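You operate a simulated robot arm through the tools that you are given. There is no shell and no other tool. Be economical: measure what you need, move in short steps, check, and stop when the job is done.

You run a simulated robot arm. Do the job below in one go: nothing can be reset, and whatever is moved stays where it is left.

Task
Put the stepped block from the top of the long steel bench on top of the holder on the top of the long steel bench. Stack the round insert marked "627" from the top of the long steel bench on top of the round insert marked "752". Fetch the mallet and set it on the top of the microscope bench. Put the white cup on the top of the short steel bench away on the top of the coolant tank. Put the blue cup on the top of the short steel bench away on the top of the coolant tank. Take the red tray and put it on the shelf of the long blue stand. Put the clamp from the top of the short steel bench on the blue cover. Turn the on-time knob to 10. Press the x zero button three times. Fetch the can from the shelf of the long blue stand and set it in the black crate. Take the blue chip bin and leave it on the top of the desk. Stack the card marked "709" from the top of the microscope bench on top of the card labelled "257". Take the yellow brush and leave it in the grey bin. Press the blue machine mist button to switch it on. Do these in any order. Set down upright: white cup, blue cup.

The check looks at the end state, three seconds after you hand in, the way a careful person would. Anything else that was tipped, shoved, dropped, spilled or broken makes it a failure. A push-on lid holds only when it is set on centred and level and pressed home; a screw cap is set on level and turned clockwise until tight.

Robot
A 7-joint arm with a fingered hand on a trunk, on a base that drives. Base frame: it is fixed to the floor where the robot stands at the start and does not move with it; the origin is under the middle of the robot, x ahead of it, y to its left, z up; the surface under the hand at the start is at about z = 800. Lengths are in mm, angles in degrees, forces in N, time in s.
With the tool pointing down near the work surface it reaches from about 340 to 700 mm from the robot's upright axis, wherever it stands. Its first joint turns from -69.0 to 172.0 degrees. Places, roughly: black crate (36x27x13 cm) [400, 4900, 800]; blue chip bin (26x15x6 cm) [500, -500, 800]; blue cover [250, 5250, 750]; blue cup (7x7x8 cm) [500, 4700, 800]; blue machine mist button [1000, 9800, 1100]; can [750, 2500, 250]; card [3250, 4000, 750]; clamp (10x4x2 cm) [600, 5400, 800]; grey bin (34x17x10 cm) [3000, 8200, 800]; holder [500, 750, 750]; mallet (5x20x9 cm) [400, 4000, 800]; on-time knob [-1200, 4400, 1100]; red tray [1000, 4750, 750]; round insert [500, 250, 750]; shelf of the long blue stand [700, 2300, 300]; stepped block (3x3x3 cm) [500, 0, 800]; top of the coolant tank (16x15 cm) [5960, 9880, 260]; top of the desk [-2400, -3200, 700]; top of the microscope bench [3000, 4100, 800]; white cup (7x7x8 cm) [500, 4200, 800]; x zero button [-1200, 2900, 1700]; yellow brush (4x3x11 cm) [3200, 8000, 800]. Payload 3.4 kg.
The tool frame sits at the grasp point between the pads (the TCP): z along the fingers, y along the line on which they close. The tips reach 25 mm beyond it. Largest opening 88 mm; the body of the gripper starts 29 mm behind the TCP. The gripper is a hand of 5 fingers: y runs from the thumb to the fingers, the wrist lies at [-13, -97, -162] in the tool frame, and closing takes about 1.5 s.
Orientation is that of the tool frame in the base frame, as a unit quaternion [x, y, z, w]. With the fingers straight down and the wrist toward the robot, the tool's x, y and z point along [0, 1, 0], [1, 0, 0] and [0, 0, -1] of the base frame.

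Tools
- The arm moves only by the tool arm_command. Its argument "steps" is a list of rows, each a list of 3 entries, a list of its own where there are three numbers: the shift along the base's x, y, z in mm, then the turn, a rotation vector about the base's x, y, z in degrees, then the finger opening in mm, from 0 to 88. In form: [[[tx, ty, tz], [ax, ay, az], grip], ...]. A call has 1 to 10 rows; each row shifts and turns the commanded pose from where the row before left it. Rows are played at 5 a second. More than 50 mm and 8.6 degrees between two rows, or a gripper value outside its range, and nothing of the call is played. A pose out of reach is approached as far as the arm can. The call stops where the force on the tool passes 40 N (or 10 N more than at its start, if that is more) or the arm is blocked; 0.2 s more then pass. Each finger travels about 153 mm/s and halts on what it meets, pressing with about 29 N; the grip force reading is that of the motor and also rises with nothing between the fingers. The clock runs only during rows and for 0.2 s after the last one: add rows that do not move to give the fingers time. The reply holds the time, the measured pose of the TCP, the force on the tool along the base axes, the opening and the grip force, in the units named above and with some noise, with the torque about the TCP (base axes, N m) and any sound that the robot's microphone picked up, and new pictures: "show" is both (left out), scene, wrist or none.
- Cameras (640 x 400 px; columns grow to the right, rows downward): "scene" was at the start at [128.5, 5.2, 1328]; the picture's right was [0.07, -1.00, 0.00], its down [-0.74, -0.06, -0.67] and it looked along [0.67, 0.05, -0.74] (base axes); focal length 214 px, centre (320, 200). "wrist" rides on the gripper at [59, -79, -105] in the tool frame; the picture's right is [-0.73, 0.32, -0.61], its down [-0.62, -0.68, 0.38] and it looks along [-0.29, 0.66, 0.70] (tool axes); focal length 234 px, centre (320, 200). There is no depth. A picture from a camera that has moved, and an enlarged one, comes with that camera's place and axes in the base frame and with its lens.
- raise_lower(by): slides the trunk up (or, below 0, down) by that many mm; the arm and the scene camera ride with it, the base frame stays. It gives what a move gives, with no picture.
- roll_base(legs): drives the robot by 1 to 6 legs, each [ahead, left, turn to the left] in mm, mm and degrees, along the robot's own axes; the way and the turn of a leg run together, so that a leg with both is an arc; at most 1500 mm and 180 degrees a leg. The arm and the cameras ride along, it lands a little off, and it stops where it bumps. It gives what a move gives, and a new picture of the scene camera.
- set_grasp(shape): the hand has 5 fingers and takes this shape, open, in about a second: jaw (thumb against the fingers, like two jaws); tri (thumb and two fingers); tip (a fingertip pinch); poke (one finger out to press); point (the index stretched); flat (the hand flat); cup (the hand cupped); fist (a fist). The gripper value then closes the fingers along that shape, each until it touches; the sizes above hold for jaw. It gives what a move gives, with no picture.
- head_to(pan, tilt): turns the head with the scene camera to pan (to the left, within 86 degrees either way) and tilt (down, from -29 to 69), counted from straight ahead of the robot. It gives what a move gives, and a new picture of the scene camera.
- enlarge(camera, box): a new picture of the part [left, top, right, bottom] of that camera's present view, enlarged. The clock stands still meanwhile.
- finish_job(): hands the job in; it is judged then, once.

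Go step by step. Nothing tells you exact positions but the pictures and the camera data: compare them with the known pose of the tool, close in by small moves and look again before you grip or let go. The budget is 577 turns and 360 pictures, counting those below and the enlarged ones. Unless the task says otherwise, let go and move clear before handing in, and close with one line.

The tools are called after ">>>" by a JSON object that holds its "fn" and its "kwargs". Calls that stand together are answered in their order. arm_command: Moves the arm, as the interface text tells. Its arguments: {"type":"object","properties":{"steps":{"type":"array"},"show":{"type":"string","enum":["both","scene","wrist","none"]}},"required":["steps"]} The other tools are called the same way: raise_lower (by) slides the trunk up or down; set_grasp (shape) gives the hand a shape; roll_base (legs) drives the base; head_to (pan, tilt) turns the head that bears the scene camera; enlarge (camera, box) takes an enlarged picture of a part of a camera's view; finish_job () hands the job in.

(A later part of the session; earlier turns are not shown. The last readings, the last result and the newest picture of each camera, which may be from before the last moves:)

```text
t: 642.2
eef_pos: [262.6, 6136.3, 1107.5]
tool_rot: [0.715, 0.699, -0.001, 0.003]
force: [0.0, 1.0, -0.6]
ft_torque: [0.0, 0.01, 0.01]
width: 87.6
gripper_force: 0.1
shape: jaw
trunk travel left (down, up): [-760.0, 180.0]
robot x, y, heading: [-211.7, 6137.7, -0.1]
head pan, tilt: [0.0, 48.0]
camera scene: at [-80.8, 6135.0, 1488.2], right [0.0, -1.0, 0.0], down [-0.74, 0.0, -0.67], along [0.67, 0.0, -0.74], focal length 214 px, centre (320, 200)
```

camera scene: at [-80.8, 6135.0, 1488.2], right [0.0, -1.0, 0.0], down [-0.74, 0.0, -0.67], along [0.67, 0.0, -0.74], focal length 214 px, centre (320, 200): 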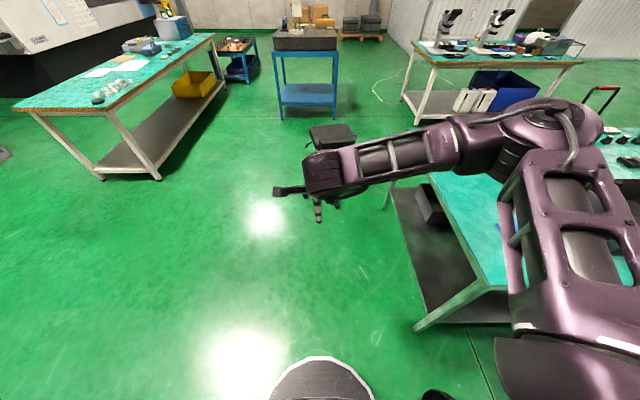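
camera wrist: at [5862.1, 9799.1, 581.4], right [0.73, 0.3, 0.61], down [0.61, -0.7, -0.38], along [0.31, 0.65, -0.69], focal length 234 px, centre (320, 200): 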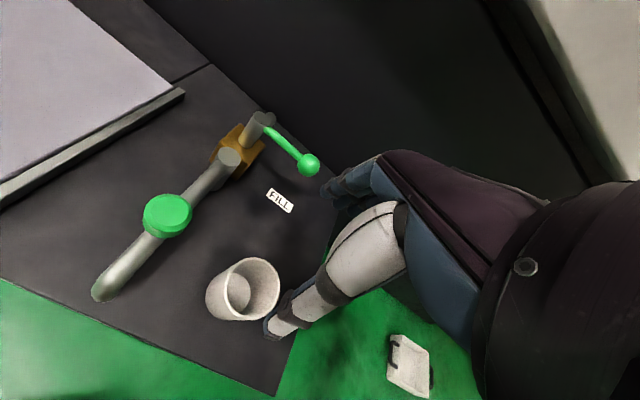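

>>> {"fn": "roll_base", "kwargs": {"legs": [[0, -1430, 0], [110, 0, 0]]}}

>>> {"fn": "enlarge", "kwargs": {"camera": "scene", "box": [180, 150, 460, 340]}}

```text
t: 650.2
eef_pos: [375.1, 4683.2, 1106.8]
tool_rot: [0.715, 0.699, 0.0, 0.004]
force: [0.3, 1.0, 0.2]
ft_torque: [-0.02, -0.01, -0.03]
width: 87.7
gripper_force: 0.1
shape: jaw
trunk travel left (down, up): [-760.0, 180.0]
robot x, y, heading: [-97.5, 4682.5, 0.1]
head pan, tilt: [0.0, 48.0]
camera scene: at [31.7, 4680.5, 1488.3], right [0.0, -1.0, 0.0], down [-0.74, 0.0, -0.67], along [0.67, 0.0, -0.74], focal length 214 px, centre (320, 200)
```

scene: 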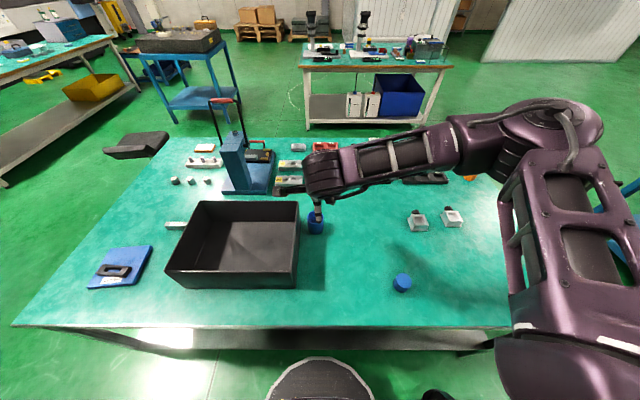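

```text
2.11 times, centred on (320, 245) of scene
camera zoom: at [31.7, 4680.5, 1488.3], right [0.0, -1.0, 0.0], down [-0.74, 0.0, -0.67], along [0.67, 0.0, -0.74], focal length 452 px, centre (320, 105)
```

zoom: 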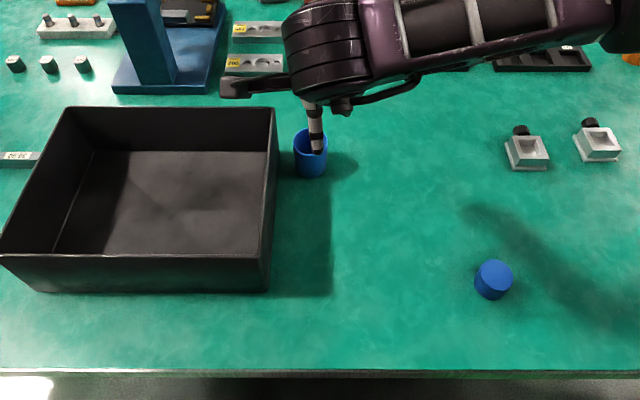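

The blue cup is at ~[500, 4696], 17 mm beside the crate. I bring the hand over it.

>>> {"fn": "arm_command", "kwargs": {"steps": [[[20, 2, -20], [0, 0, 1.2], 88], [[20, 2, -20], [0, 0, 0], 88], [[20, 2, -25], [0, 0, 0], 88], [[20, 2, -25], [0, 0, 0], 88], [[20, 2, -25], [0, 0, 0], 88], [[20, 1, -25], [0, 0, 0], 88], [[0, 0, 0], [0, 0, 0], 88]], "show": "wrist"}}

```text
t: 651.9
eef_pos: [494.9, 4696.5, 967.0]
tool_rot: [0.707, 0.707, 0.0, 0.003]
force: [0.1, -0.1, 0.4]
ft_torque: [0.03, 0.01, 0.01]
width: 87.8
gripper_force: 0.0
shape: jaw
trunk travel left (down, up): [-760.0, 180.0]
robot x, y, heading: [-98.3, 4677.9, 0.3]
head pan, tilt: [0.0, 48.0]
camera wrist: at [414.8, 4756.7, 1071.2], right [0.32, -0.72, 0.61], down [-0.68, -0.63, -0.38], along [0.66, -0.29, -0.69], focal length 234 px, centre (320, 200)
```

wrist: 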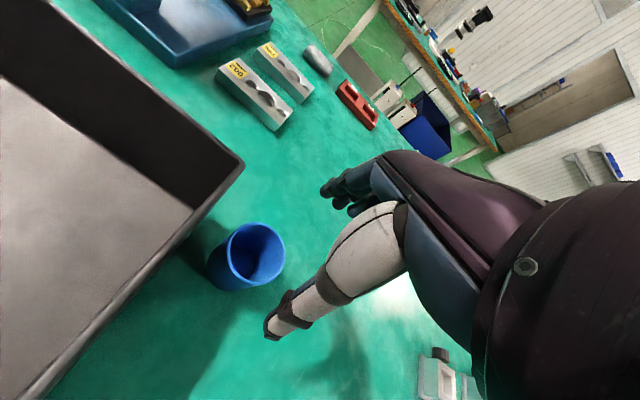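

The cup centre is [498, 4708]. I align, descend and grip as with the white one.

>>> {"fn": "arm_command", "kwargs": {"steps": [[[1, 10, -20], [0, 0, 0], 88], [[0, 0, -25], [0, 0, 0], 88], [[0, 0, -25], [0, 0, 0], 88], [[0, 0, -22], [0, 0, 0], 88], [[0, 0, -7], [0, 0, 0], 88], [[0, 0, 0], [0, 0, 0], 88]], "show": "wrist"}}

```text
t: 653.2
eef_pos: [496.8, 4704.9, 867.4]
tool_rot: [0.707, 0.707, -0.001, 0.002]
force: [0.3, 0.7, 1.1]
ft_torque: [0.01, 0.02, -0.01]
width: 87.9
gripper_force: 0.2
shape: jaw
trunk travel left (down, up): [-760.0, 180.0]
robot x, y, heading: [-94.4, 4681.1, -0.0]
head pan, tilt: [0.0, 48.0]
camera wrist: at [416.8, 4766.4, 971.2], right [0.32, -0.72, 0.61], down [-0.68, -0.63, -0.38], along [0.66, -0.29, -0.69], focal length 234 px, centre (320, 200)
```

wrist: 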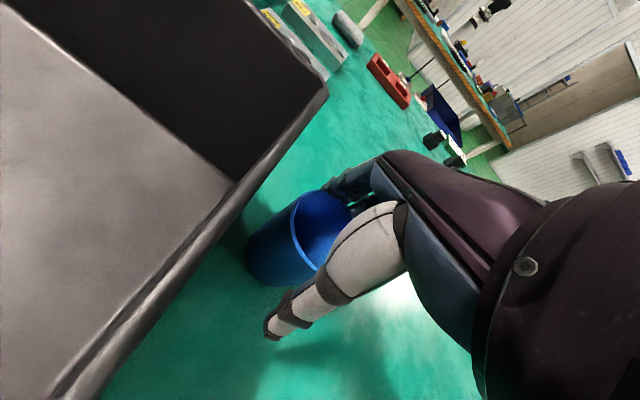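

Well straddled. I close, lift and raise.

>>> {"fn": "arm_command", "kwargs": {"steps": [[[0, 0, 0], [0, 0, 0], 75], [[0, 0, 0], [0, 0, 0], 65], [[0, 0, 0], [0, 0, 0], 55], [[0, 0, 0], [0, 0, 0], 50], [[0, 0, 0], [0, 0, 0], 50], [[0, 0, 15], [0, 0, 0], 50], [[0, 0, 35], [0, 0, 0], 50], [[0, 0, 40], [0, 0, 0], 50], [[0, 0, 40], [0, 0, 0], 50], [[0, 0, 0], [0, 0, 0], 50]], "show": "wrist"}}

>>> {"fn": "raise_lower", "kwargs": {"by": 80}}

```text
t: 655.5
eef_pos: [497.7, 4704.9, 997.7]
tool_rot: [0.707, 0.707, -0.001, 0.003]
force: [-0.4, 0.2, -0.8]
ft_torque: [0.03, 0.03, 0.01]
width: 49.2
gripper_force: 28.9
shape: jaw
trunk travel left (down, up): [-760.0, 180.0]
robot x, y, heading: [-96.7, 4679.0, 0.3]
head pan, tilt: [0.0, 48.0]
camera wrist: at [417.3, 4765.0, 1101.7], right [0.32, -0.72, 0.61], down [-0.68, -0.63, -0.38], along [0.66, -0.29, -0.69], focal length 234 px, centre (320, 200)
```

wrist: 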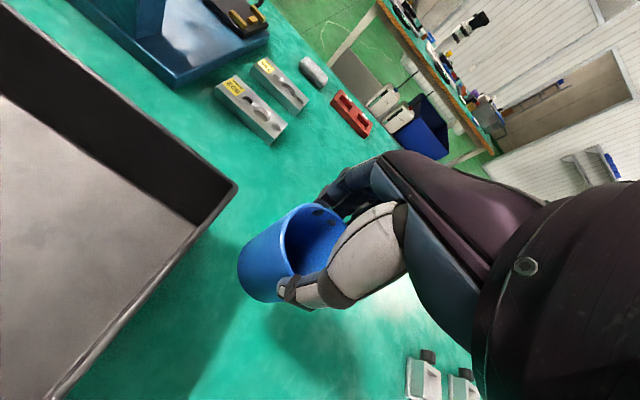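

```text
t: 656.6
eef_pos: [495.9, 4703.3, 1077.8]
tool_rot: [0.707, 0.707, -0.001, 0.003]
force: [0.8, 0.1, -0.7]
ft_torque: [-0.03, 0.04, 0.04]
width: 49.4
gripper_force: 29.2
shape: jaw
trunk travel left (down, up): [-840.0, 100.0]
robot x, y, heading: [-99.9, 4682.1, 0.0]
head pan, tilt: [0.0, 48.0]
```

The blue cup is held. I retract and drive the same way to the tank.

>>> {"fn": "arm_command", "kwargs": {"steps": [[[-25, 0, 0], [0, 0, 0], 50], [[-25, 0, 0], [0, 0, 0], 50], [[-25, 0, 0], [0, 0, 0], 50], [[-25, 0, 0], [0, 0, 0], 50]], "show": "none"}}

>>> {"fn": "roll_base", "kwargs": {"legs": [[-60, 0, 0], [0, 1465, 0], [550, 1350, 0], [0, 1330, 0], [1450, 0, 0], [1450, 0, 0]]}}

```text
t: 657.6
eef_pos: [396.1, 4703.0, 1078.3]
tool_rot: [0.707, 0.707, 0.0, 0.003]
force: [-0.6, 0.4, -0.7]
ft_torque: [0.0, 0.0, -0.01]
width: 49.3
gripper_force: 28.9
shape: jaw
trunk travel left (down, up): [-840.0, 100.0]
robot x, y, heading: [-98.0, 4677.8, 0.2]
head pan, tilt: [0.0, 48.0]
```

```text
t: 692.0
eef_pos: [3667.6, 8987.5, 1076.2]
tool_rot: [0.686, 0.727, 0.0, 0.003]
force: [0.4, 0.2, -0.1]
ft_torque: [0.01, -0.01, 0.0]
width: 49.2
gripper_force: 29.3
shape: jaw
trunk travel left (down, up): [-840.0, 100.0]
robot x, y, heading: [3174.7, 8936.5, 3.4]
head pan, tilt: [0.0, 48.0]
camera scene: at [3306.4, 8943.2, 1568.2], right [0.06, -1.0, 0.0], down [-0.74, -0.04, -0.67], along [0.67, 0.04, -0.74], focal length 214 px, centre (320, 200)
```

scene: 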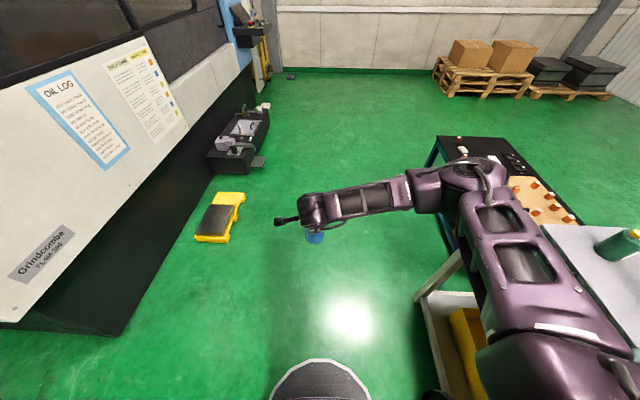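

>>> {"fn": "roll_base", "kwargs": {"legs": [[0, 0, -3.4], [1450, -80, 0], [1400, 0, 0], [0, 0, 90], [480, 0, 0]]}}

```text
t: 712.4
eef_pos: [5992.4, 9828.4, 1075.9]
tool_rot: [0.002, 1.0, 0.001, 0.003]
force: [-0.2, 0.0, -0.7]
ft_torque: [0.02, 0.0, 0.02]
width: 48.7
gripper_force: 29.6
shape: jaw
trunk travel left (down, up): [-840.0, 100.0]
robot x, y, heading: [6011.6, 9336.1, 89.7]
head pan, tilt: [0.0, 48.0]
camera scene: at [6014.0, 9462.7, 1568.3], right [1.0, 0.0, 0.0], down [0.0, -0.74, -0.67], along [0.0, 0.67, -0.74], focal length 214 px, centre (320, 200)
```

scene: 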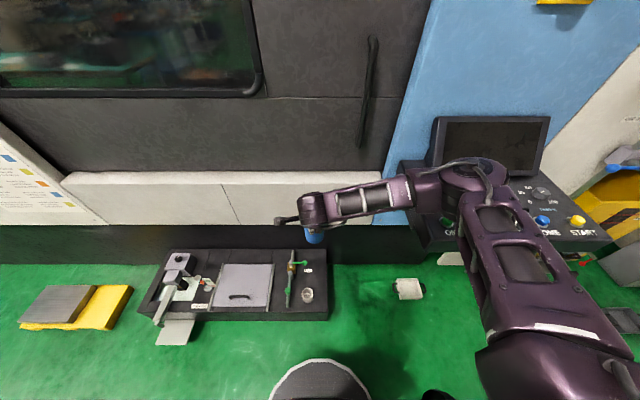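

The white cup still stands. To keep the elbow away from the machine's console I back off, lower the trunk there, and then drive in low.

>>> {"fn": "roll_base", "kwargs": {"legs": [[-330, 0, 0]]}}

>>> {"fn": "raise_lower", "kwargs": {"by": -400}}

>>> {"fn": "raise_lower", "kwargs": {"by": -235}}

>>> {"fn": "roll_base", "kwargs": {"legs": [[250, -15, 0]]}}

```text
t: 714.6
eef_pos: [5993.2, 9495.3, 1076.2]
tool_rot: [0.003, 1.0, 0.001, 0.002]
force: [-0.1, 0.1, -0.3]
ft_torque: [0.01, -0.01, -0.01]
width: 48.7
gripper_force: 28.6
shape: jaw
trunk travel left (down, up): [-840.0, 100.0]
robot x, y, heading: [6011.5, 8999.5, 89.8]
head pan, tilt: [0.0, 48.0]
camera scene: at [6013.6, 9130.4, 1568.2], right [1.0, 0.0, 0.0], down [0.0, -0.74, -0.67], along [0.0, 0.67, -0.74], focal length 214 px, centre (320, 200)
```

scene: 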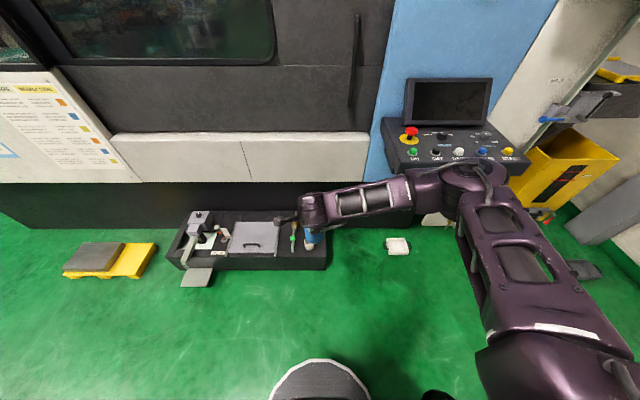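

```text
t: 718.4
eef_pos: [5992.8, 9494.8, 676.0]
tool_rot: [0.003, 1.0, 0.002, 0.003]
force: [0.3, -0.6, -0.3]
ft_torque: [-0.02, 0.0, -0.01]
width: 48.9
gripper_force: 29.5
shape: jaw
trunk travel left (down, up): [-440.0, 500.0]
robot x, y, heading: [6015.2, 9001.5, 90.0]
head pan, tilt: [0.0, 48.0]
```

```text
t: 720.9
eef_pos: [5992.6, 9493.7, 441.5]
tool_rot: [0.004, 1.0, 0.001, 0.003]
force: [-0.3, 0.1, -0.5]
ft_torque: [0.01, 0.02, 0.01]
width: 48.8
gripper_force: 29.3
shape: jaw
trunk travel left (down, up): [-205.0, 735.0]
robot x, y, heading: [6008.2, 8999.1, 89.5]
head pan, tilt: [0.0, 48.0]
```

```text
t: 722.8
eef_pos: [6007.4, 9748.7, 442.5]
tool_rot: [0.001, 1.0, 0.002, 0.003]
force: [0.5, 0.5, 0.0]
ft_torque: [0.0, 0.01, -0.02]
width: 48.9
gripper_force: 29.8
shape: jaw
trunk travel left (down, up): [-205.0, 735.0]
robot x, y, heading: [6029.4, 9255.1, 90.3]
head pan, tilt: [0.0, 48.0]
camera scene: at [6028.9, 9384.7, 933.2], right [1.0, 0.0, 0.0], down [0.0, -0.74, -0.67], along [0.0, 0.67, -0.74], focal length 214 px, centre (320, 200)
```

scene: 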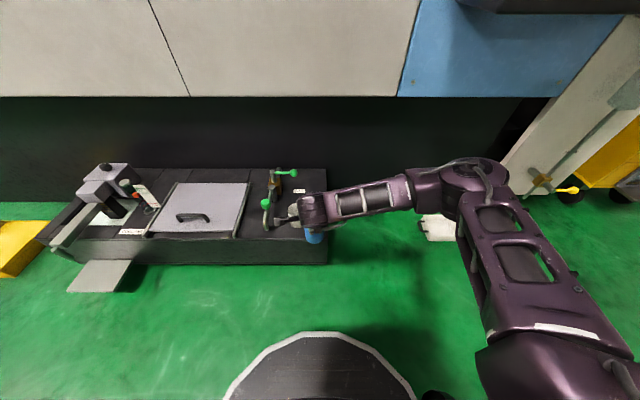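

>>> {"fn": "roll_base", "kwargs": {"legs": [[186, 0, 0]]}}

>>> {"fn": "arm_command", "kwargs": {"steps": [[[0, 0, -20], [0, 0, 0], 50], [[0, 0, 0], [0, 0, 0], 50]], "show": "wrist"}}

```text
t: 724.3
eef_pos: [6005.9, 9935.2, 441.1]
tool_rot: [0.0, 1.0, 0.002, 0.002]
force: [-0.2, -0.4, -0.6]
ft_torque: [0.03, -0.01, 0.0]
width: 48.8
gripper_force: 29.1
shape: jaw
trunk travel left (down, up): [-205.0, 735.0]
robot x, y, heading: [6032.1, 9440.9, 90.0]
head pan, tilt: [0.0, 48.0]
camera scene: at [6028.3, 9570.2, 933.2], right [1.0, 0.0, 0.0], down [0.0, -0.74, -0.67], along [0.0, 0.67, -0.74], focal length 214 px, centre (320, 200)
```

scene: 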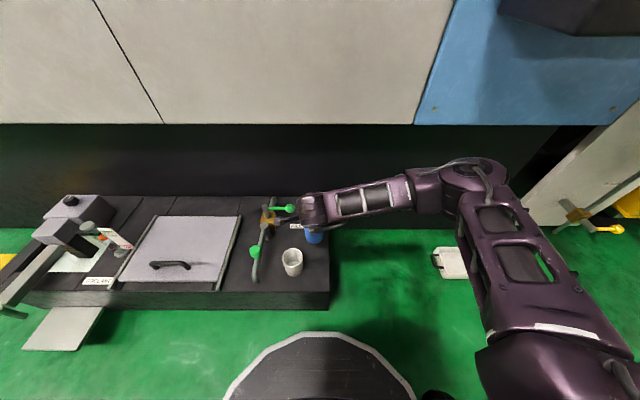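

```text
t: 724.9
eef_pos: [6005.4, 9934.3, 422.4]
tool_rot: [0.001, 1.0, 0.002, 0.003]
force: [-0.2, -0.3, -1.3]
ft_torque: [0.01, 0.0, 0.02]
width: 49.2
gripper_force: 29.3
shape: jaw
trunk travel left (down, up): [-205.0, 735.0]
robot x, y, heading: [6032.1, 9438.8, 90.0]
head pan, tilt: [0.0, 48.0]
camera wrist: at [5944.8, 9855.7, 526.0], right [0.72, 0.32, 0.61], down [0.63, -0.68, -0.38], along [0.29, 0.66, -0.69], focal length 234 px, centre (320, 200)
```

wrist: 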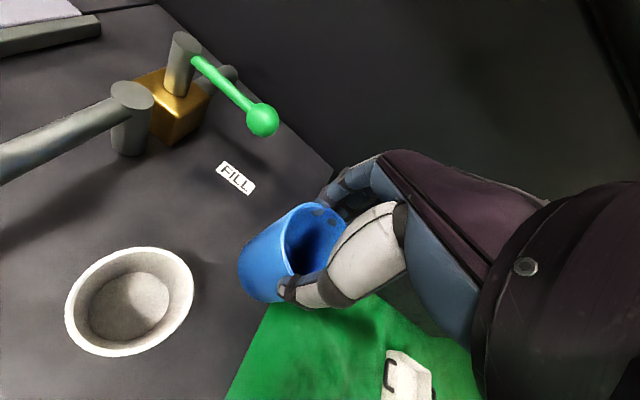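

The cup sits a bit right of the TCP, so I shift [-14, +7] and lower to contact.

>>> {"fn": "arm_command", "kwargs": {"steps": [[[-14, 7, -10], [0, 0, 0], 50], [[0, 0, -25], [0, 0, 0], 50], [[0, 0, -25], [0, 0, 0], 50], [[0, 0, -15], [0, 0, 0], 50], [[0, 0, -5], [0, 0, 0], 50], [[0, 0, -3], [0, 0, 0], 50], [[0, 0, 0], [0, 0, 0], 50]], "show": "wrist"}}

```text
t: 726.5
eef_pos: [5991.6, 9941.8, 342.3]
tool_rot: [0.0, 1.0, 0.007, 0.002]
force: [1.1, -0.3, 38.3]
ft_torque: [-0.01, -0.11, 0.0]
width: 48.3
gripper_force: 29.0
shape: jaw
trunk travel left (down, up): [-205.0, 735.0]
robot x, y, heading: [6028.7, 9439.4, 90.1]
head pan, tilt: [0.0, 48.0]
camera wrist: at [5930.7, 9862.3, 446.2], right [0.72, 0.31, 0.61], down [0.62, -0.68, -0.39], along [0.29, 0.67, -0.69], focal length 234 px, centre (320, 200)
```

wrist: 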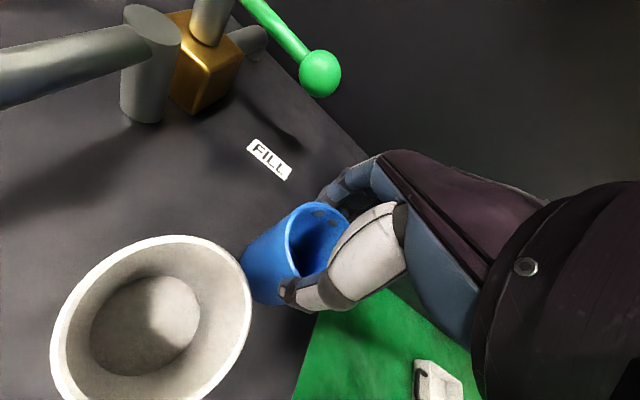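

Contact. I ease up, open only as much as needed, and rise.

>>> {"fn": "arm_command", "kwargs": {"steps": [[[0, 0, 4], [0, 0, 0], 50], [[0, 0, 0], [0, 0, 0], 50], [[0, 0, 0], [0, 0, 0], 60], [[0, 0, 0], [0, 0, 0], 70], [[0, 0, 0], [0, 0, 0], 78], [[0, 0, 0], [0, 0, 0], 80], [[0, 0, 10], [0, 0, 0], 80], [[0, 0, 30], [0, 0, 0], 80], [[0, 0, 45], [0, 0, 0], 80], [[0, 0, 45], [0, 0, 0], 80]], "show": "wrist"}}

```text
t: 728.7
eef_pos: [5992.4, 9941.0, 470.3]
tool_rot: [0.0, 1.0, 0.002, 0.003]
force: [1.2, 0.4, -0.3]
ft_torque: [0.02, 0.0, -0.01]
width: 79.8
gripper_force: 0.1
shape: jaw
trunk travel left (down, up): [-205.0, 735.0]
robot x, y, heading: [6027.5, 9443.2, 90.3]
head pan, tilt: [0.0, 48.0]
camera wrist: at [5931.9, 9863.1, 574.8], right [0.72, 0.32, 0.61], down [0.63, -0.68, -0.38], along [0.29, 0.66, -0.69], focal length 234 px, centre (320, 200)
```

wrist: 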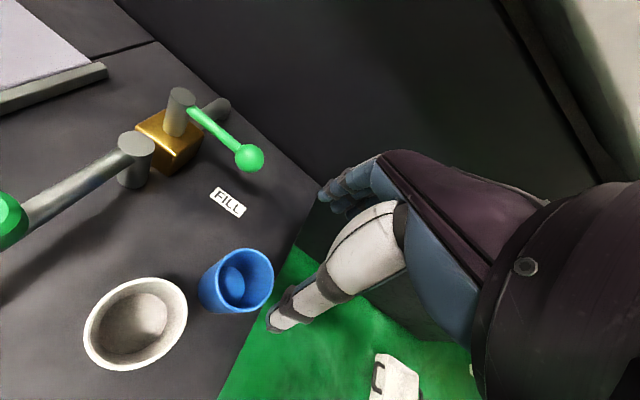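

Both cups stand on the tank. Next the red tray, from behind the short bench. I back off, raise, and drive there.

>>> {"fn": "roll_base", "kwargs": {"legs": [[-450, 0, 0]]}}

>>> {"fn": "raise_lower", "kwargs": {"by": 400}}

>>> {"fn": "raise_lower", "kwargs": {"by": 230}}

>>> {"fn": "roll_base", "kwargs": {"legs": [[-950, 215, 0], [-950, 215, 0], [0, 1200, 0], [0, 1150, 0]]}}

```text
t: 731.4
eef_pos: [5993.2, 9484.1, 471.9]
tool_rot: [0.0, 1.0, 0.002, 0.002]
force: [0.7, -0.5, -0.3]
ft_torque: [-0.01, -0.02, 0.01]
width: 79.9
gripper_force: 0.1
shape: jaw
trunk travel left (down, up): [-205.0, 735.0]
robot x, y, heading: [6027.9, 8983.4, 90.0]
head pan, tilt: [0.0, 48.0]
camera scene: at [6029.5, 9114.2, 933.3], right [1.0, 0.0, 0.0], down [0.0, -0.74, -0.67], along [0.0, 0.67, -0.74], focal length 214 px, centre (320, 200)
```

scene: 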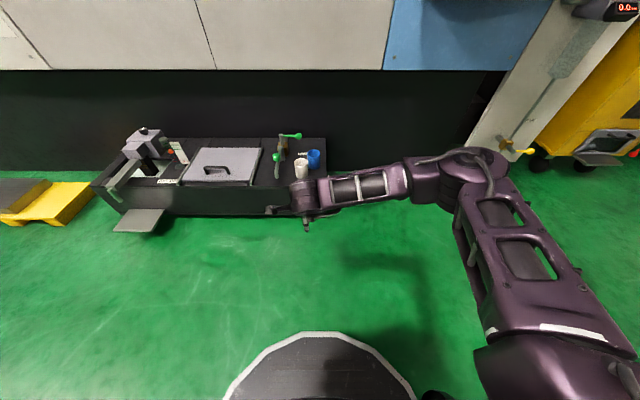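

```text
t: 735.2
eef_pos: [5992.7, 9484.3, 870.0]
tool_rot: [0.0, 1.0, 0.002, 0.003]
force: [-0.2, 0.5, -0.4]
ft_torque: [-0.03, -0.02, 0.0]
width: 80.0
gripper_force: 0.1
shape: jaw
trunk travel left (down, up): [-605.0, 335.0]
robot x, y, heading: [6031.4, 8986.2, 90.0]
head pan, tilt: [0.0, 48.0]
```

```text
t: 737.7
eef_pos: [5993.7, 9486.4, 1100.2]
tool_rot: [0.0, 1.0, 0.002, 0.003]
force: [0.1, 0.1, -0.5]
ft_torque: [-0.03, -0.02, 0.02]
width: 80.0
gripper_force: 0.1
shape: jaw
trunk travel left (down, up): [-835.0, 105.0]
robot x, y, heading: [6027.3, 8983.3, 90.1]
head pan, tilt: [0.0, 48.0]
```

```text
t: 758.6
eef_pos: [3243.1, 7578.7, 1100.0]
tool_rot: [0.01, 1.0, 0.002, 0.003]
force: [0.3, -0.2, 0.1]
ft_torque: [-0.01, 0.04, -0.02]
width: 80.0
gripper_force: 0.0
shape: jaw
trunk travel left (down, up): [-835.0, 105.0]
robot x, y, heading: [3271.0, 7078.7, 88.8]
head pan, tilt: [0.0, 48.0]
camera scene: at [3271.8, 7206.9, 1563.2], right [1.0, -0.02, 0.0], down [-0.01, -0.74, -0.67], along [0.01, 0.67, -0.74], focal length 214 px, centre (320, 200)
```

scene: 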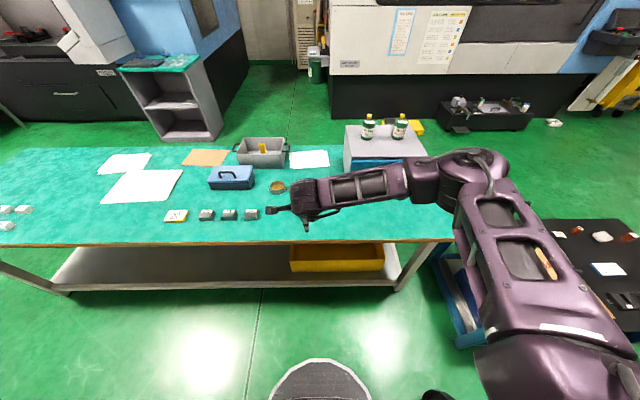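

>>> {"fn": "roll_base", "kwargs": {"legs": [[0, 1080, 0], [-1250, 0, 0], [-1190, 0, 0], [0, 0, 91.2], [690, 0, 0]]}}

>>> {"fn": "enlarge", "kwargs": {"camera": "scene", "box": [180, 140, 460, 340]}}

```text
t: 783.3
eef_pos: [921.6, 4588.8, 1099.4]
tool_rot: [-0.705, 0.709, 0.003, 0.001]
force: [-0.8, 0.3, 0.0]
ft_torque: [0.04, 0.0, -0.03]
width: 80.0
gripper_force: 0.0
shape: jaw
trunk travel left (down, up): [-835.0, 105.0]
robot x, y, heading: [1422.3, 4622.2, 179.7]
head pan, tilt: [0.0, 48.0]
stopped in leg 5: the robot was blocked; the commanded pose is now the measured one
camera scene: at [1292.7, 4621.7, 1563.1], right [0.0, 1.0, 0.0], down [0.74, 0.0, -0.67], along [-0.67, 0.0, -0.74], focal length 214 px, centre (320, 200)
```

scene: 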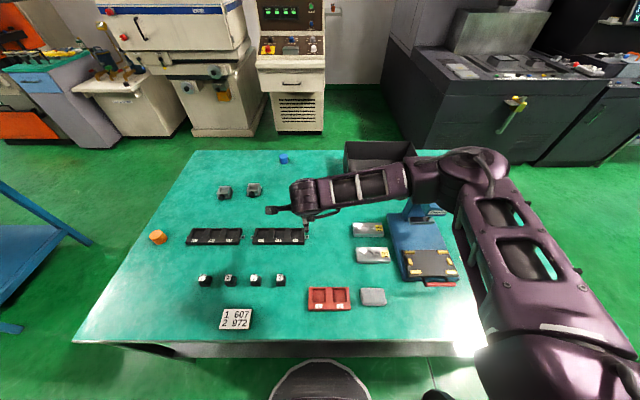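

```text
2.00 times, centred on (320, 240) of scene
camera zoom: at [1292.7, 4621.7, 1563.1], right [0.0, 1.0, 0.0], down [0.74, 0.0, -0.67], along [-0.67, 0.0, -0.74], focal length 429 px, centre (320, 120)
```

zoom: 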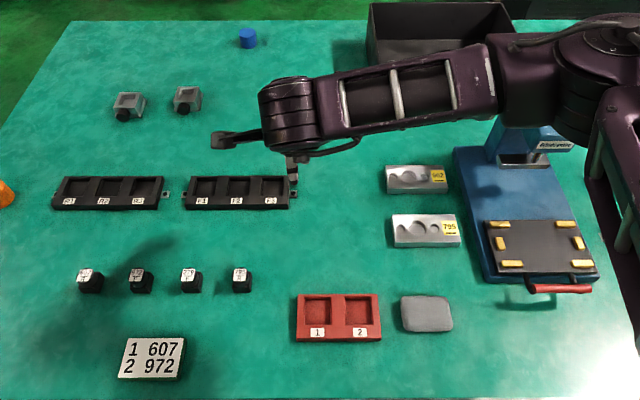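

The red tray is at ~[1057, 4652], 76 × 134 mm. I back off 60 mm and bring the hand over it, slightly tilted as for the card.

>>> {"fn": "roll_base", "kwargs": {"legs": [[-60, 0, 0]]}}

>>> {"fn": "arm_command", "kwargs": {"steps": [[[14, 13, -30], [0, -6, 0], 88], [[14, 13, -35], [0, 0, 0], 88], [[14, 13, -35], [0, 0, 0], 88], [[14, 12, -35], [0, 0, 0], 88], [[14, 12, -35], [0, 0, 0], 88], [[0, 0, 0], [0, 0, 0], 88]], "show": "wrist"}}

```text
t: 784.3
eef_pos: [980.1, 4588.3, 1099.7]
tool_rot: [-0.705, 0.709, 0.002, 0.001]
force: [0.2, 1.0, 0.5]
ft_torque: [-0.01, -0.01, -0.03]
width: 79.8
gripper_force: 0.0
shape: jaw
trunk travel left (down, up): [-835.0, 105.0]
robot x, y, heading: [1483.1, 4621.1, 179.6]
head pan, tilt: [0.0, 48.0]
camera scene: at [1350.2, 4621.4, 1563.0], right [0.0, 1.0, 0.0], down [0.74, 0.0, -0.67], along [-0.67, 0.0, -0.74], focal length 214 px, centre (320, 200)
```

scene: 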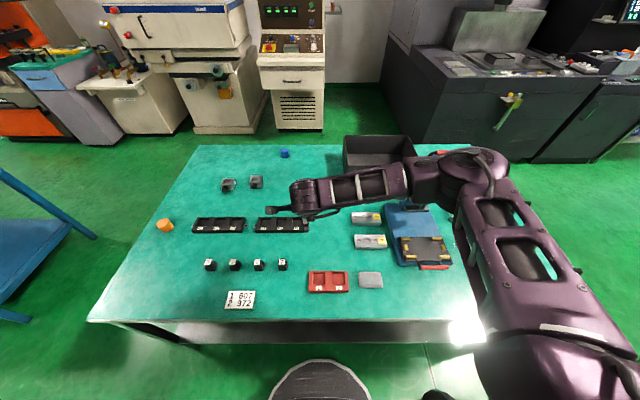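

```text
t: 785.7
eef_pos: [1052.1, 4649.1, 931.1]
tool_rot: [-0.704, 0.709, -0.034, 0.038]
force: [0.5, -0.1, -0.2]
ft_torque: [-0.04, 0.01, 0.01]
width: 87.9
gripper_force: 0.2
shape: jaw
trunk travel left (down, up): [-835.0, 105.0]
robot x, y, heading: [1480.4, 4622.0, 179.5]
head pan, tilt: [0.0, 48.0]
camera wrist: at [1118.4, 4590.1, 1042.9], right [-0.38, 0.72, 0.58], down [0.72, 0.62, -0.31], along [-0.58, 0.3, -0.76], focal length 234 px, centre (320, 200)
```

wrist: 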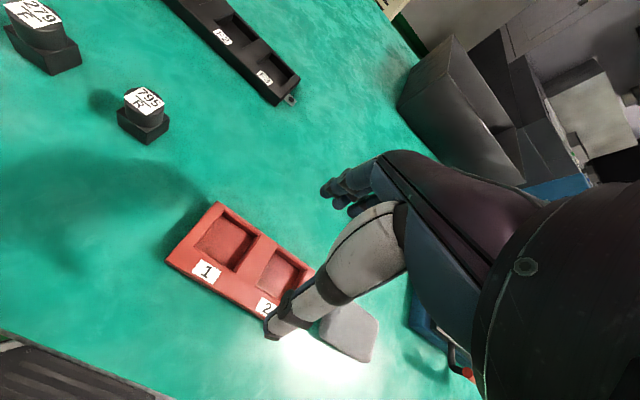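

Tray spans x 1026–1089, y 4587–4709. I centre at [1057, 4648] and go down carefully.

>>> {"fn": "arm_command", "kwargs": {"steps": [[[5, 0, -35], [0, 0, 0], 88], [[0, 0, -35], [0, 0, 0], 88], [[0, 0, -25], [0, 0, 0], 88], [[0, 0, -12], [0, 0, 0], 88], [[0, 0, -6], [0, 0, 0], 88], [[0, 0, 0], [0, 0, 0], 88]], "show": "wrist"}}

```text
t: 787.1
eef_pos: [1057.6, 4650.8, 817.8]
tool_rot: [-0.704, 0.708, -0.034, 0.039]
force: [0.1, 0.2, 0.3]
ft_torque: [-0.01, 0.01, -0.02]
width: 87.8
gripper_force: 0.1
shape: jaw
trunk travel left (down, up): [-835.0, 105.0]
robot x, y, heading: [1479.8, 4621.0, 179.7]
head pan, tilt: [0.0, 48.0]
camera wrist: at [1124.2, 4592.3, 929.5], right [-0.38, 0.73, 0.58], down [0.72, 0.62, -0.31], along [-0.58, 0.3, -0.76], focal length 234 px, centre (320, 200)
```

wrist: 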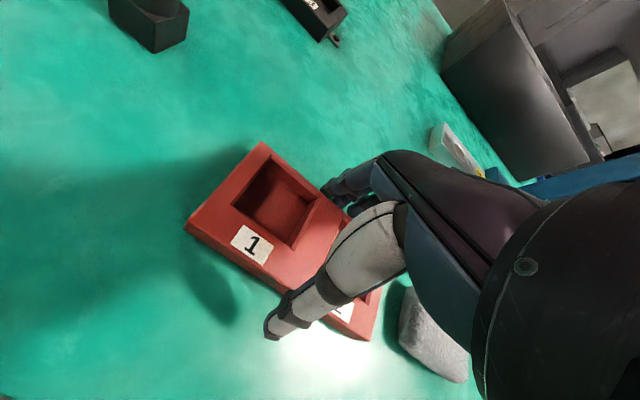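

Straddled cleanly without contact. I close.

>>> {"fn": "arm_command", "kwargs": {"steps": [[[0, 0, -1], [0, 0, 0], 78], [[0, 0, 0], [0, 0, 0], 68], [[0, 0, 0], [0, 0, 0], 58], [[0, 0, 0], [0, 0, 0], 50], [[0, 0, 0], [0, 0, 0], 45], [[0, 0, 0], [0, 0, 0], 45]], "show": "none"}}

>>> {"fn": "arm_command", "kwargs": {"steps": [[[0, 0, 15], [0, 0, 0], 45], [[0, 0, 35], [0, 0, 0], 45], [[0, 0, 40], [0, 0, 0], 45], [[0, 0, 40], [0, 0, 0], 45], [[0, 0, 0], [0, 0, 0], 45]], "show": "wrist"}}

```text
t: 788.5
eef_pos: [1056.5, 4651.3, 819.0]
tool_rot: [-0.703, 0.709, -0.032, 0.035]
force: [-6.5, 0.0, 23.0]
ft_torque: [0.04, -0.75, -0.04]
width: 60.2
gripper_force: 29.1
shape: jaw
trunk travel left (down, up): [-835.0, 105.0]
robot x, y, heading: [1479.9, 4621.9, 179.7]
head pan, tilt: [0.0, 48.0]
```

```text
t: 789.7
eef_pos: [1056.9, 4652.2, 948.0]
tool_rot: [-0.704, 0.709, -0.033, 0.039]
force: [-0.2, -0.2, -0.9]
ft_torque: [-0.01, -0.03, 0.01]
width: 60.2
gripper_force: 28.9
shape: jaw
trunk travel left (down, up): [-835.0, 105.0]
robot x, y, heading: [1475.9, 4621.5, 179.7]
head pan, tilt: [0.0, 48.0]
camera wrist: at [1123.9, 4593.8, 1058.7], right [-0.38, 0.72, 0.58], down [0.72, 0.62, -0.31], along [-0.58, 0.3, -0.76], focal length 234 px, centre (320, 200)
```

wrist: 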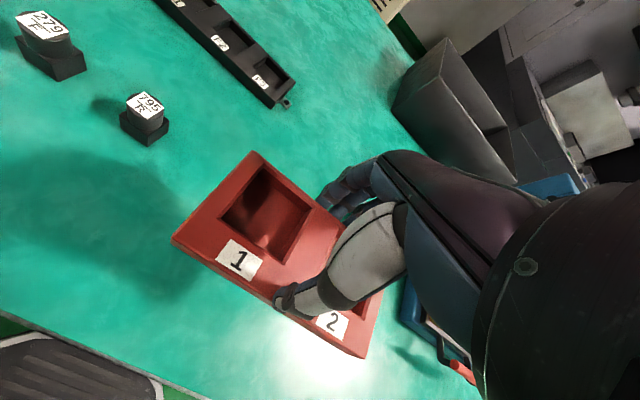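

The tray is held. I carry it to the +y end of the long blue stand.

>>> {"fn": "raise_lower", "kwargs": {"by": 60}}

>>> {"fn": "roll_base", "kwargs": {"legs": [[-280, 0, 0], [0, 1380, 0], [1010, 0, 0], [0, 0, 90]]}}

```text
t: 790.7
eef_pos: [1057.4, 4653.8, 1006.7]
tool_rot: [-0.704, 0.709, -0.033, 0.038]
force: [-0.1, -0.2, -0.1]
ft_torque: [-0.01, 0.01, 0.01]
width: 60.5
gripper_force: 29.0
shape: jaw
trunk travel left (down, up): [-895.0, 45.0]
robot x, y, heading: [1477.7, 4623.0, 179.6]
head pan, tilt: [0.0, 48.0]
```

```text
t: 807.7
eef_pos: [718.0, 2812.5, 1006.0]
tool_rot: [0.999, -0.008, -0.004, -0.05]
force: [-0.3, -0.1, 0.3]
ft_torque: [-0.02, -0.02, 0.0]
width: 59.9
gripper_force: 29.0
shape: jaw
trunk travel left (down, up): [-895.0, 45.0]
robot x, y, heading: [755.1, 3238.0, -90.9]
head pan, tilt: [0.0, 48.0]
camera scene: at [750.9, 3107.4, 1623.2], right [-1.0, 0.01, 0.0], down [0.01, 0.74, -0.67], along [-0.01, -0.67, -0.74], focal length 214 px, centre (320, 200)
```

scene: 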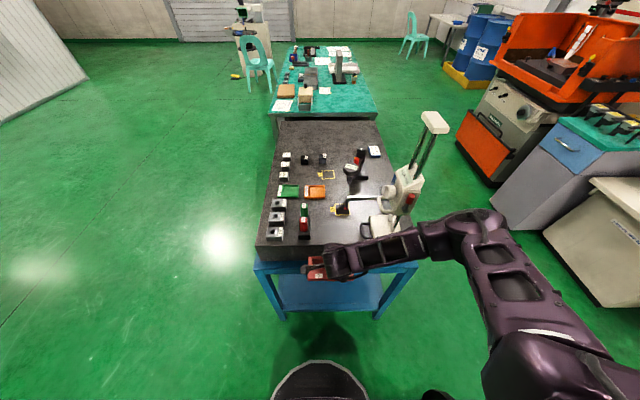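

The stand's end: shelf edge y≈2740 between legs at x 334 and 1005, frame underside ~750. I back off, lower the trunk, then reach in over the shelf.

>>> {"fn": "roll_base", "kwargs": {"legs": [[-120, 70, 0.9]]}}

>>> {"fn": "raise_lower", "kwargs": {"by": -400}}

>>> {"fn": "raise_lower", "kwargs": {"by": -220}}

>>> {"fn": "head_to", "kwargs": {"pan": -10, "tilt": 30}}

```text
t: 809.0
eef_pos: [795.7, 2932.4, 1005.8]
tool_rot: [0.999, 0.0, -0.002, -0.051]
force: [0.2, 0.8, -1.1]
ft_torque: [0.04, 0.0, 0.02]
width: 60.1
gripper_force: 29.4
shape: jaw
trunk travel left (down, up): [-895.0, 45.0]
robot x, y, heading: [824.7, 3356.3, -89.8]
head pan, tilt: [0.0, 48.0]
camera scene: at [823.5, 3226.8, 1623.1], right [-1.0, 0.0, 0.0], down [0.0, 0.74, -0.67], along [0.0, -0.67, -0.74], focal length 214 px, centre (320, 200)
```

scene: 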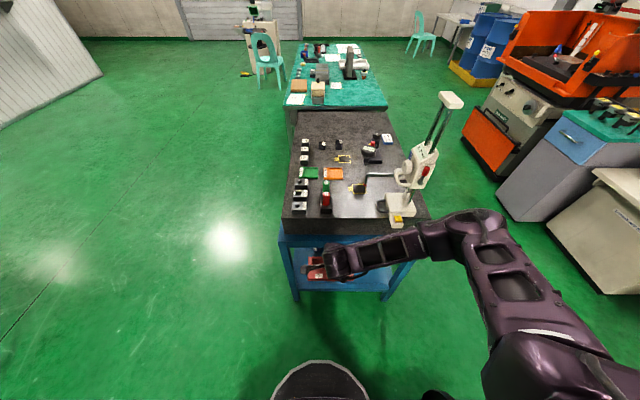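

```text
t: 812.8
eef_pos: [797.2, 2933.5, 607.5]
tool_rot: [0.999, 0.001, -0.004, -0.051]
force: [0.3, -0.5, -0.7]
ft_torque: [-0.02, 0.02, 0.05]
width: 60.0
gripper_force: 28.8
shape: jaw
trunk travel left (down, up): [-495.0, 445.0]
robot x, y, heading: [824.8, 3360.8, -89.7]
head pan, tilt: [0.0, 48.0]
```

```text
t: 815.2
eef_pos: [796.2, 2932.8, 386.9]
tool_rot: [0.999, -0.001, -0.004, -0.051]
force: [0.1, 0.4, -0.3]
ft_torque: [0.0, -0.02, -0.02]
width: 60.0
gripper_force: 29.2
shape: jaw
trunk travel left (down, up): [-275.0, 665.0]
robot x, y, heading: [825.2, 3358.1, -89.9]
head pan, tilt: [0.0, 48.0]
```

```text
t: 816.0
eef_pos: [795.7, 2933.1, 386.9]
tool_rot: [0.999, 0.0, -0.004, -0.051]
force: [0.6, 0.1, -0.6]
ft_torque: [0.02, 0.01, -0.03]
width: 59.8
gripper_force: 29.2
shape: jaw
trunk travel left (down, up): [-275.0, 665.0]
robot x, y, heading: [826.0, 3358.4, -89.6]
head pan, tilt: [-10.0, 30.0]
camera scene: at [809.0, 3218.4, 1030.0], right [-0.99, 0.17, 0.0], down [0.08, 0.49, -0.87], along [-0.15, -0.85, -0.5], focal length 214 px, centre (320, 200)
```

scene: 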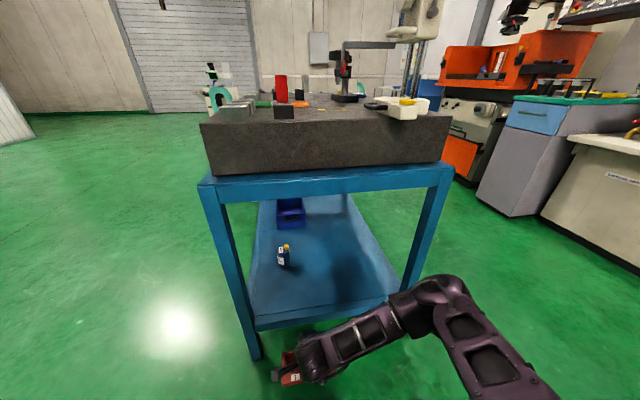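

Clear view: shelf edge y≈2762, x 428–963; the can stands at ~[844, 2533]. I'll put the tray at ~[695, 2675]: lower the trunk a bit more, lift the hand, move in.

>>> {"fn": "raise_lower", "kwargs": {"by": -120}}

>>> {"fn": "arm_command", "kwargs": {"steps": [[[0, 0, 40], [0, 0, 0], 45], [[0, 0, 40], [0, 0, 0], 45], [[0, 0, 30], [0, 0, 0], 45], [[0, 0, 0], [0, 0, 0], 45]], "show": "none"}}

>>> {"fn": "roll_base", "kwargs": {"legs": [[60, -100, 0]]}}

>>> {"fn": "arm_command", "kwargs": {"steps": [[[0, -30, 0], [0, 0, 0], 45], [[0, -30, 0], [0, 0, 0], 45], [[0, -30, 0], [0, 0, 0], 45], [[0, -30, 0], [0, 0, 0], 45], [[0, -30, 0], [0, 0, 0], 45], [[0, -25, 0], [0, 0, 0], 45], [[0, 0, 0], [0, 0, 0], 45]], "show": "both"}}

```text
t: 817.5
eef_pos: [796.4, 2932.7, 267.0]
tool_rot: [0.999, 0.001, -0.004, -0.05]
force: [-1.1, -1.0, -0.7]
ft_torque: [-0.04, 0.0, -0.03]
width: 59.9
gripper_force: 28.2
shape: jaw
trunk travel left (down, up): [-155.0, 785.0]
robot x, y, heading: [824.2, 3357.0, -89.7]
head pan, tilt: [-10.0, 30.0]
```

```text
t: 818.5
eef_pos: [796.5, 2933.9, 376.5]
tool_rot: [0.999, 0.002, -0.004, -0.051]
force: [0.9, -0.5, -0.7]
ft_torque: [0.01, -0.02, 0.0]
width: 59.9
gripper_force: 28.8
shape: jaw
trunk travel left (down, up): [-155.0, 785.0]
robot x, y, heading: [825.2, 3354.7, -89.7]
head pan, tilt: [-10.0, 30.0]
```

```text
t: 819.7
eef_pos: [695.8, 2874.8, 376.4]
tool_rot: [0.999, 0.001, -0.004, -0.05]
force: [-0.1, -0.5, -0.2]
ft_torque: [-0.04, -0.04, -0.02]
width: 60.0
gripper_force: 29.0
shape: jaw
trunk travel left (down, up): [-155.0, 785.0]
robot x, y, heading: [726.0, 3300.3, -89.8]
head pan, tilt: [-10.0, 30.0]
camera scene: at [709.1, 3159.6, 910.0], right [-0.99, 0.17, 0.0], down [0.08, 0.49, -0.87], along [-0.15, -0.85, -0.5], focal length 214 px, centre (320, 200)
```

scene: 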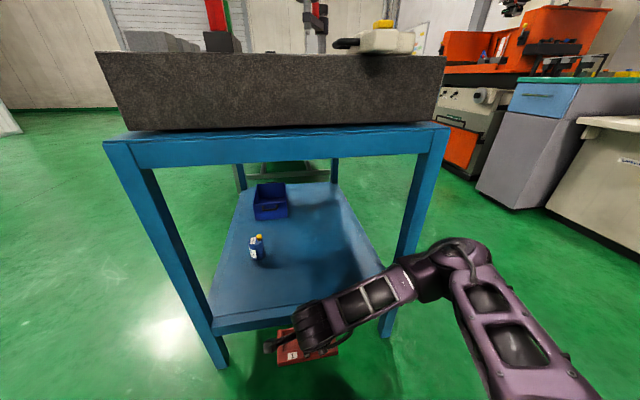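

```text
t: 821.3
eef_pos: [698.1, 2698.8, 378.6]
tool_rot: [0.999, 0.0, -0.003, -0.051]
force: [-0.3, 0.6, -1.5]
ft_torque: [0.01, 0.02, 0.02]
width: 60.0
gripper_force: 29.2
shape: jaw
trunk travel left (down, up): [-155.0, 785.0]
robot x, y, heading: [723.8, 3299.2, -89.7]
head pan, tilt: [-10.0, 30.0]
camera scene: at [709.1, 3159.5, 910.0], right [-0.99, 0.17, 0.0], down [0.08, 0.49, -0.87], along [-0.15, -0.85, -0.5], focal length 214 px, centre (320, 200)
camera wrist: at [755.5, 2767.7, 489.4], right [-0.72, -0.38, 0.58], down [-0.63, 0.72, -0.31], along [-0.29, -0.58, -0.76], focal length 234 px, centre (320, 200)
```

scene: 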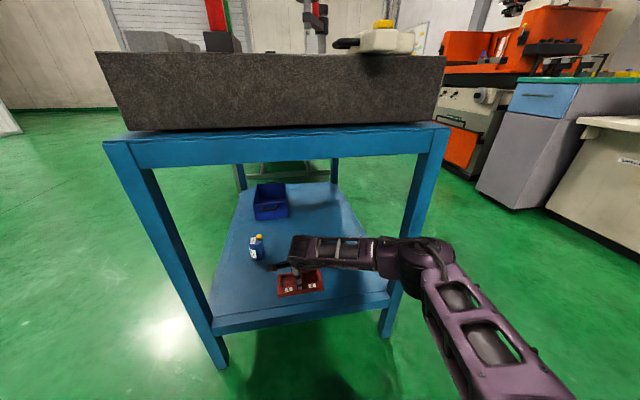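
wrist: 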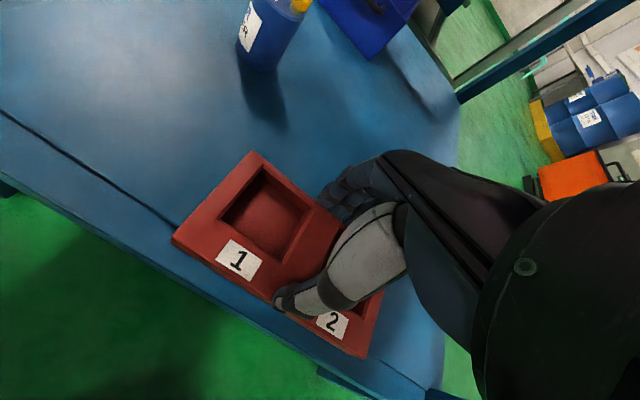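

I go 45 mm deeper so the tray lies well on the shelf, then lower to contact.

>>> {"fn": "arm_command", "kwargs": {"steps": [[[0, -25, 0], [0, 0, 0], 45], [[0, -22, 0], [0, 0, 0], 45], [[0, 0, -20], [0, 0, 0], 45], [[0, 0, -20], [0, 0, 0], 45], [[0, 0, -8], [0, 0, 0], 45], [[0, 0, -5], [0, 0, 0], 45], [[0, 0, -4], [0, 0, 0], 45], [[0, 0, 0], [0, 0, 0], 45]], "show": "none"}}

```text
t: 823.1
eef_pos: [697.1, 2653.6, 320.5]
tool_rot: [0.999, 0.0, -0.004, -0.05]
force: [-0.7, -1.3, -0.7]
ft_torque: [-0.04, -0.01, -0.01]
width: 59.9
gripper_force: 28.8
shape: jaw
trunk travel left (down, up): [-155.0, 785.0]
robot x, y, heading: [723.4, 3300.9, -89.7]
head pan, tilt: [-10.0, 30.0]
```

>>> {"fn": "arm_command", "kwargs": {"steps": [[[0, 0, -4], [0, 0, 0], 45], [[0, 0, -4], [0, 0, 0], 45], [[0, 0, -4], [0, 0, 0], 45], [[0, 0, 0], [0, 0, 0], 45]], "show": "none"}}

```text
t: 824.1
eef_pos: [697.3, 2652.7, 307.2]
tool_rot: [0.999, 0.001, -0.003, -0.051]
force: [1.1, -0.3, -1.0]
ft_torque: [0.01, 0.0, -0.02]
width: 60.1
gripper_force: 28.9
shape: jaw
trunk travel left (down, up): [-155.0, 785.0]
robot x, y, heading: [726.6, 3297.0, -89.4]
head pan, tilt: [-10.0, 30.0]
```

No contact yet; the shelf is a bit lower. I continue gently.

>>> {"fn": "arm_command", "kwargs": {"steps": [[[0, 0, -4], [0, 0, 0], 45], [[0, 0, -4], [0, 0, 0], 45], [[0, 0, -4], [0, 0, 0], 45], [[0, 0, -4], [0, 0, 0], 45], [[0, 0, 0], [0, 0, 0], 45]], "show": "none"}}

```text
t: 825.3
eef_pos: [696.6, 2653.1, 291.4]
tool_rot: [0.999, 0.0, -0.003, -0.05]
force: [-0.4, -0.2, 1.8]
ft_torque: [0.08, -0.04, 0.03]
width: 59.9
gripper_force: 29.3
shape: jaw
trunk travel left (down, up): [-155.0, 785.0]
robot x, y, heading: [726.5, 3302.5, -89.9]
head pan, tilt: [-10.0, 30.0]
```

Contact at shelf z≈273. I release and rise.

>>> {"fn": "arm_command", "kwargs": {"steps": [[[0, 0, -1.5], [0, 0, 0], 45], [[0, 0, 0], [0, 0, 0], 62], [[0, 0, 0], [0, 0, 0], 75], [[0, 0, 0], [0, 0, 0], 86], [[0, 0, 0], [0, 0, 0], 88], [[0, 0, 15], [0, 0, 0], 88], [[0, 0, 35], [0, 0, 0], 88], [[0, 0, 40], [0, 0, 0], 88], [[0, 0, 0], [0, 0, 0], 88]], "show": "wrist"}}

```text
t: 827.3
eef_pos: [696.1, 2652.1, 379.9]
tool_rot: [0.999, 0.0, -0.004, -0.051]
force: [-0.6, 0.1, 0.8]
ft_torque: [0.03, 0.0, 0.01]
width: 87.6
gripper_force: 0.1
shape: jaw
trunk travel left (down, up): [-155.0, 785.0]
robot x, y, heading: [722.9, 3299.6, -89.8]
head pan, tilt: [-10.0, 30.0]
camera wrist: at [754.3, 2720.5, 491.2], right [-0.72, -0.38, 0.58], down [-0.63, 0.72, -0.31], along [-0.29, -0.58, -0.76], focal length 234 px, centre (320, 200)
```

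wrist: 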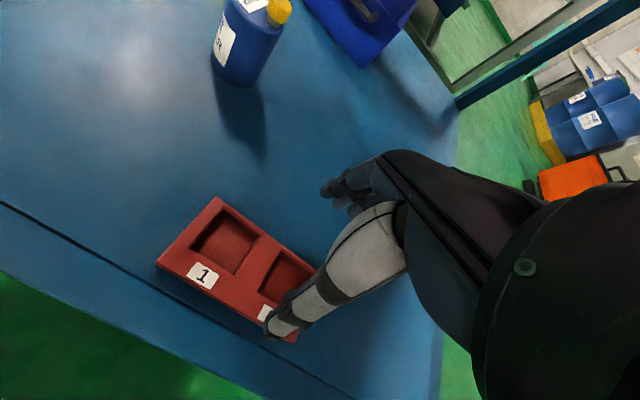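

The tray lies fully on the shelf. For the can (at ~[838, 2508]) I move deeper beside it, so that I can slide the open hand around it sideways.

>>> {"fn": "roll_base", "kwargs": {"legs": [[144, 20, 0]]}}

>>> {"fn": "arm_command", "kwargs": {"steps": [[[0, 0, -15], [0, 0, 0], 88], [[0, 0, 0], [0, 0, 0], 88]], "show": "wrist"}}

```text
t: 828.6
eef_pos: [715.9, 2506.6, 378.8]
tool_rot: [0.999, 0.0, -0.003, -0.051]
force: [0.3, 0.6, -0.6]
ft_torque: [0.02, -0.01, -0.05]
width: 87.4
gripper_force: 0.1
shape: jaw
trunk travel left (down, up): [-155.0, 785.0]
robot x, y, heading: [747.2, 3154.6, -89.8]
head pan, tilt: [-10.0, 30.0]
camera scene: at [729.3, 3015.1, 910.0], right [-0.99, 0.17, 0.0], down [0.09, 0.49, -0.87], along [-0.15, -0.85, -0.5], focal length 214 px, centre (320, 200)
```

scene: 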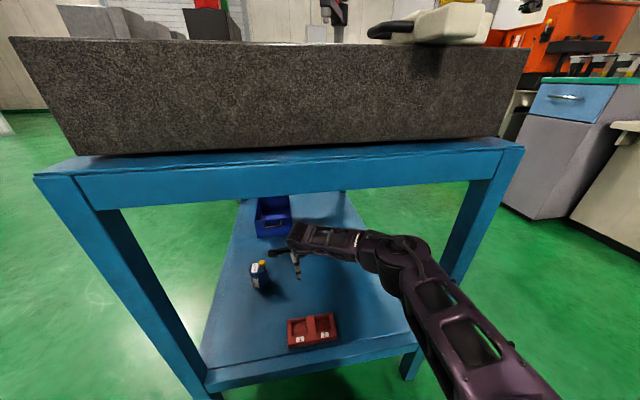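

```text
t: 829.2
eef_pos: [716.7, 2506.6, 362.4]
tool_rot: [0.999, 0.0, -0.003, -0.051]
force: [0.3, -0.6, -0.4]
ft_torque: [0.0, 0.0, 0.02]
width: 87.7
gripper_force: 0.0
shape: jaw
trunk travel left (down, up): [-155.0, 785.0]
robot x, y, heading: [747.1, 3154.9, -89.7]
head pan, tilt: [-10.0, 30.0]
camera wrist: at [774.9, 2576.1, 475.4], right [-0.72, -0.38, 0.58], down [-0.63, 0.72, -0.31], along [-0.29, -0.58, -0.76], focal length 234 px, centre (320, 200)
```

wrist: 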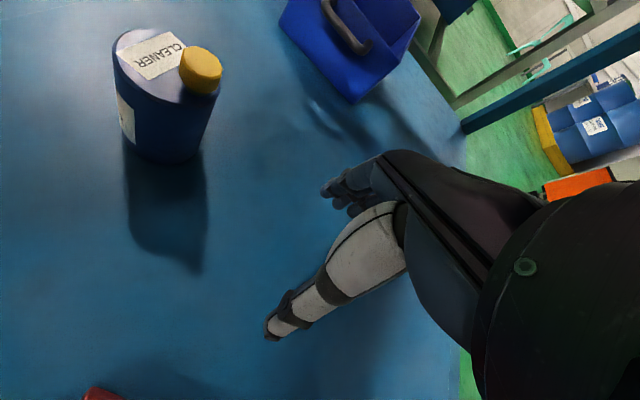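

The can ("CLEANER") is centred at ~[844, 2480], body top z≈357. I align in depth, then slide sideways around it.

>>> {"fn": "arm_command", "kwargs": {"steps": [[[0, -26, -5], [0, 0, 0], 88], [[0, 0, -10], [0, 0, 0], 88], [[40, 0, 0], [0, 0, 0], 88], [[35, 0, 0], [0, 0, 0], 88], [[0, 0, 0], [0, 0, 0], 88]], "show": "wrist"}}

```text
t: 830.4
eef_pos: [785.6, 2490.0, 345.5]
tool_rot: [0.999, 0.001, -0.004, -0.051]
force: [0.7, -0.3, 0.3]
ft_torque: [0.04, 0.02, 0.02]
width: 87.8
gripper_force: 0.0
shape: jaw
out of reach, approached as far as the arm can: row 4
trunk travel left (down, up): [-155.0, 785.0]
robot x, y, heading: [745.7, 3152.8, -90.2]
head pan, tilt: [-10.0, 30.0]
camera wrist: at [843.9, 2558.0, 456.7], right [-0.72, -0.38, 0.58], down [-0.63, 0.72, -0.31], along [-0.29, -0.58, -0.76], focal length 234 px, centre (320, 200)
```

wrist: 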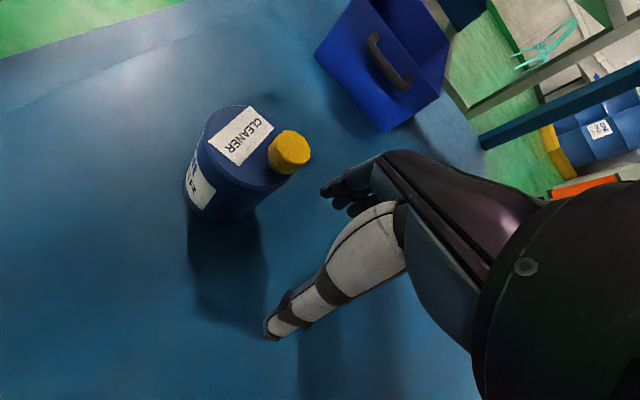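

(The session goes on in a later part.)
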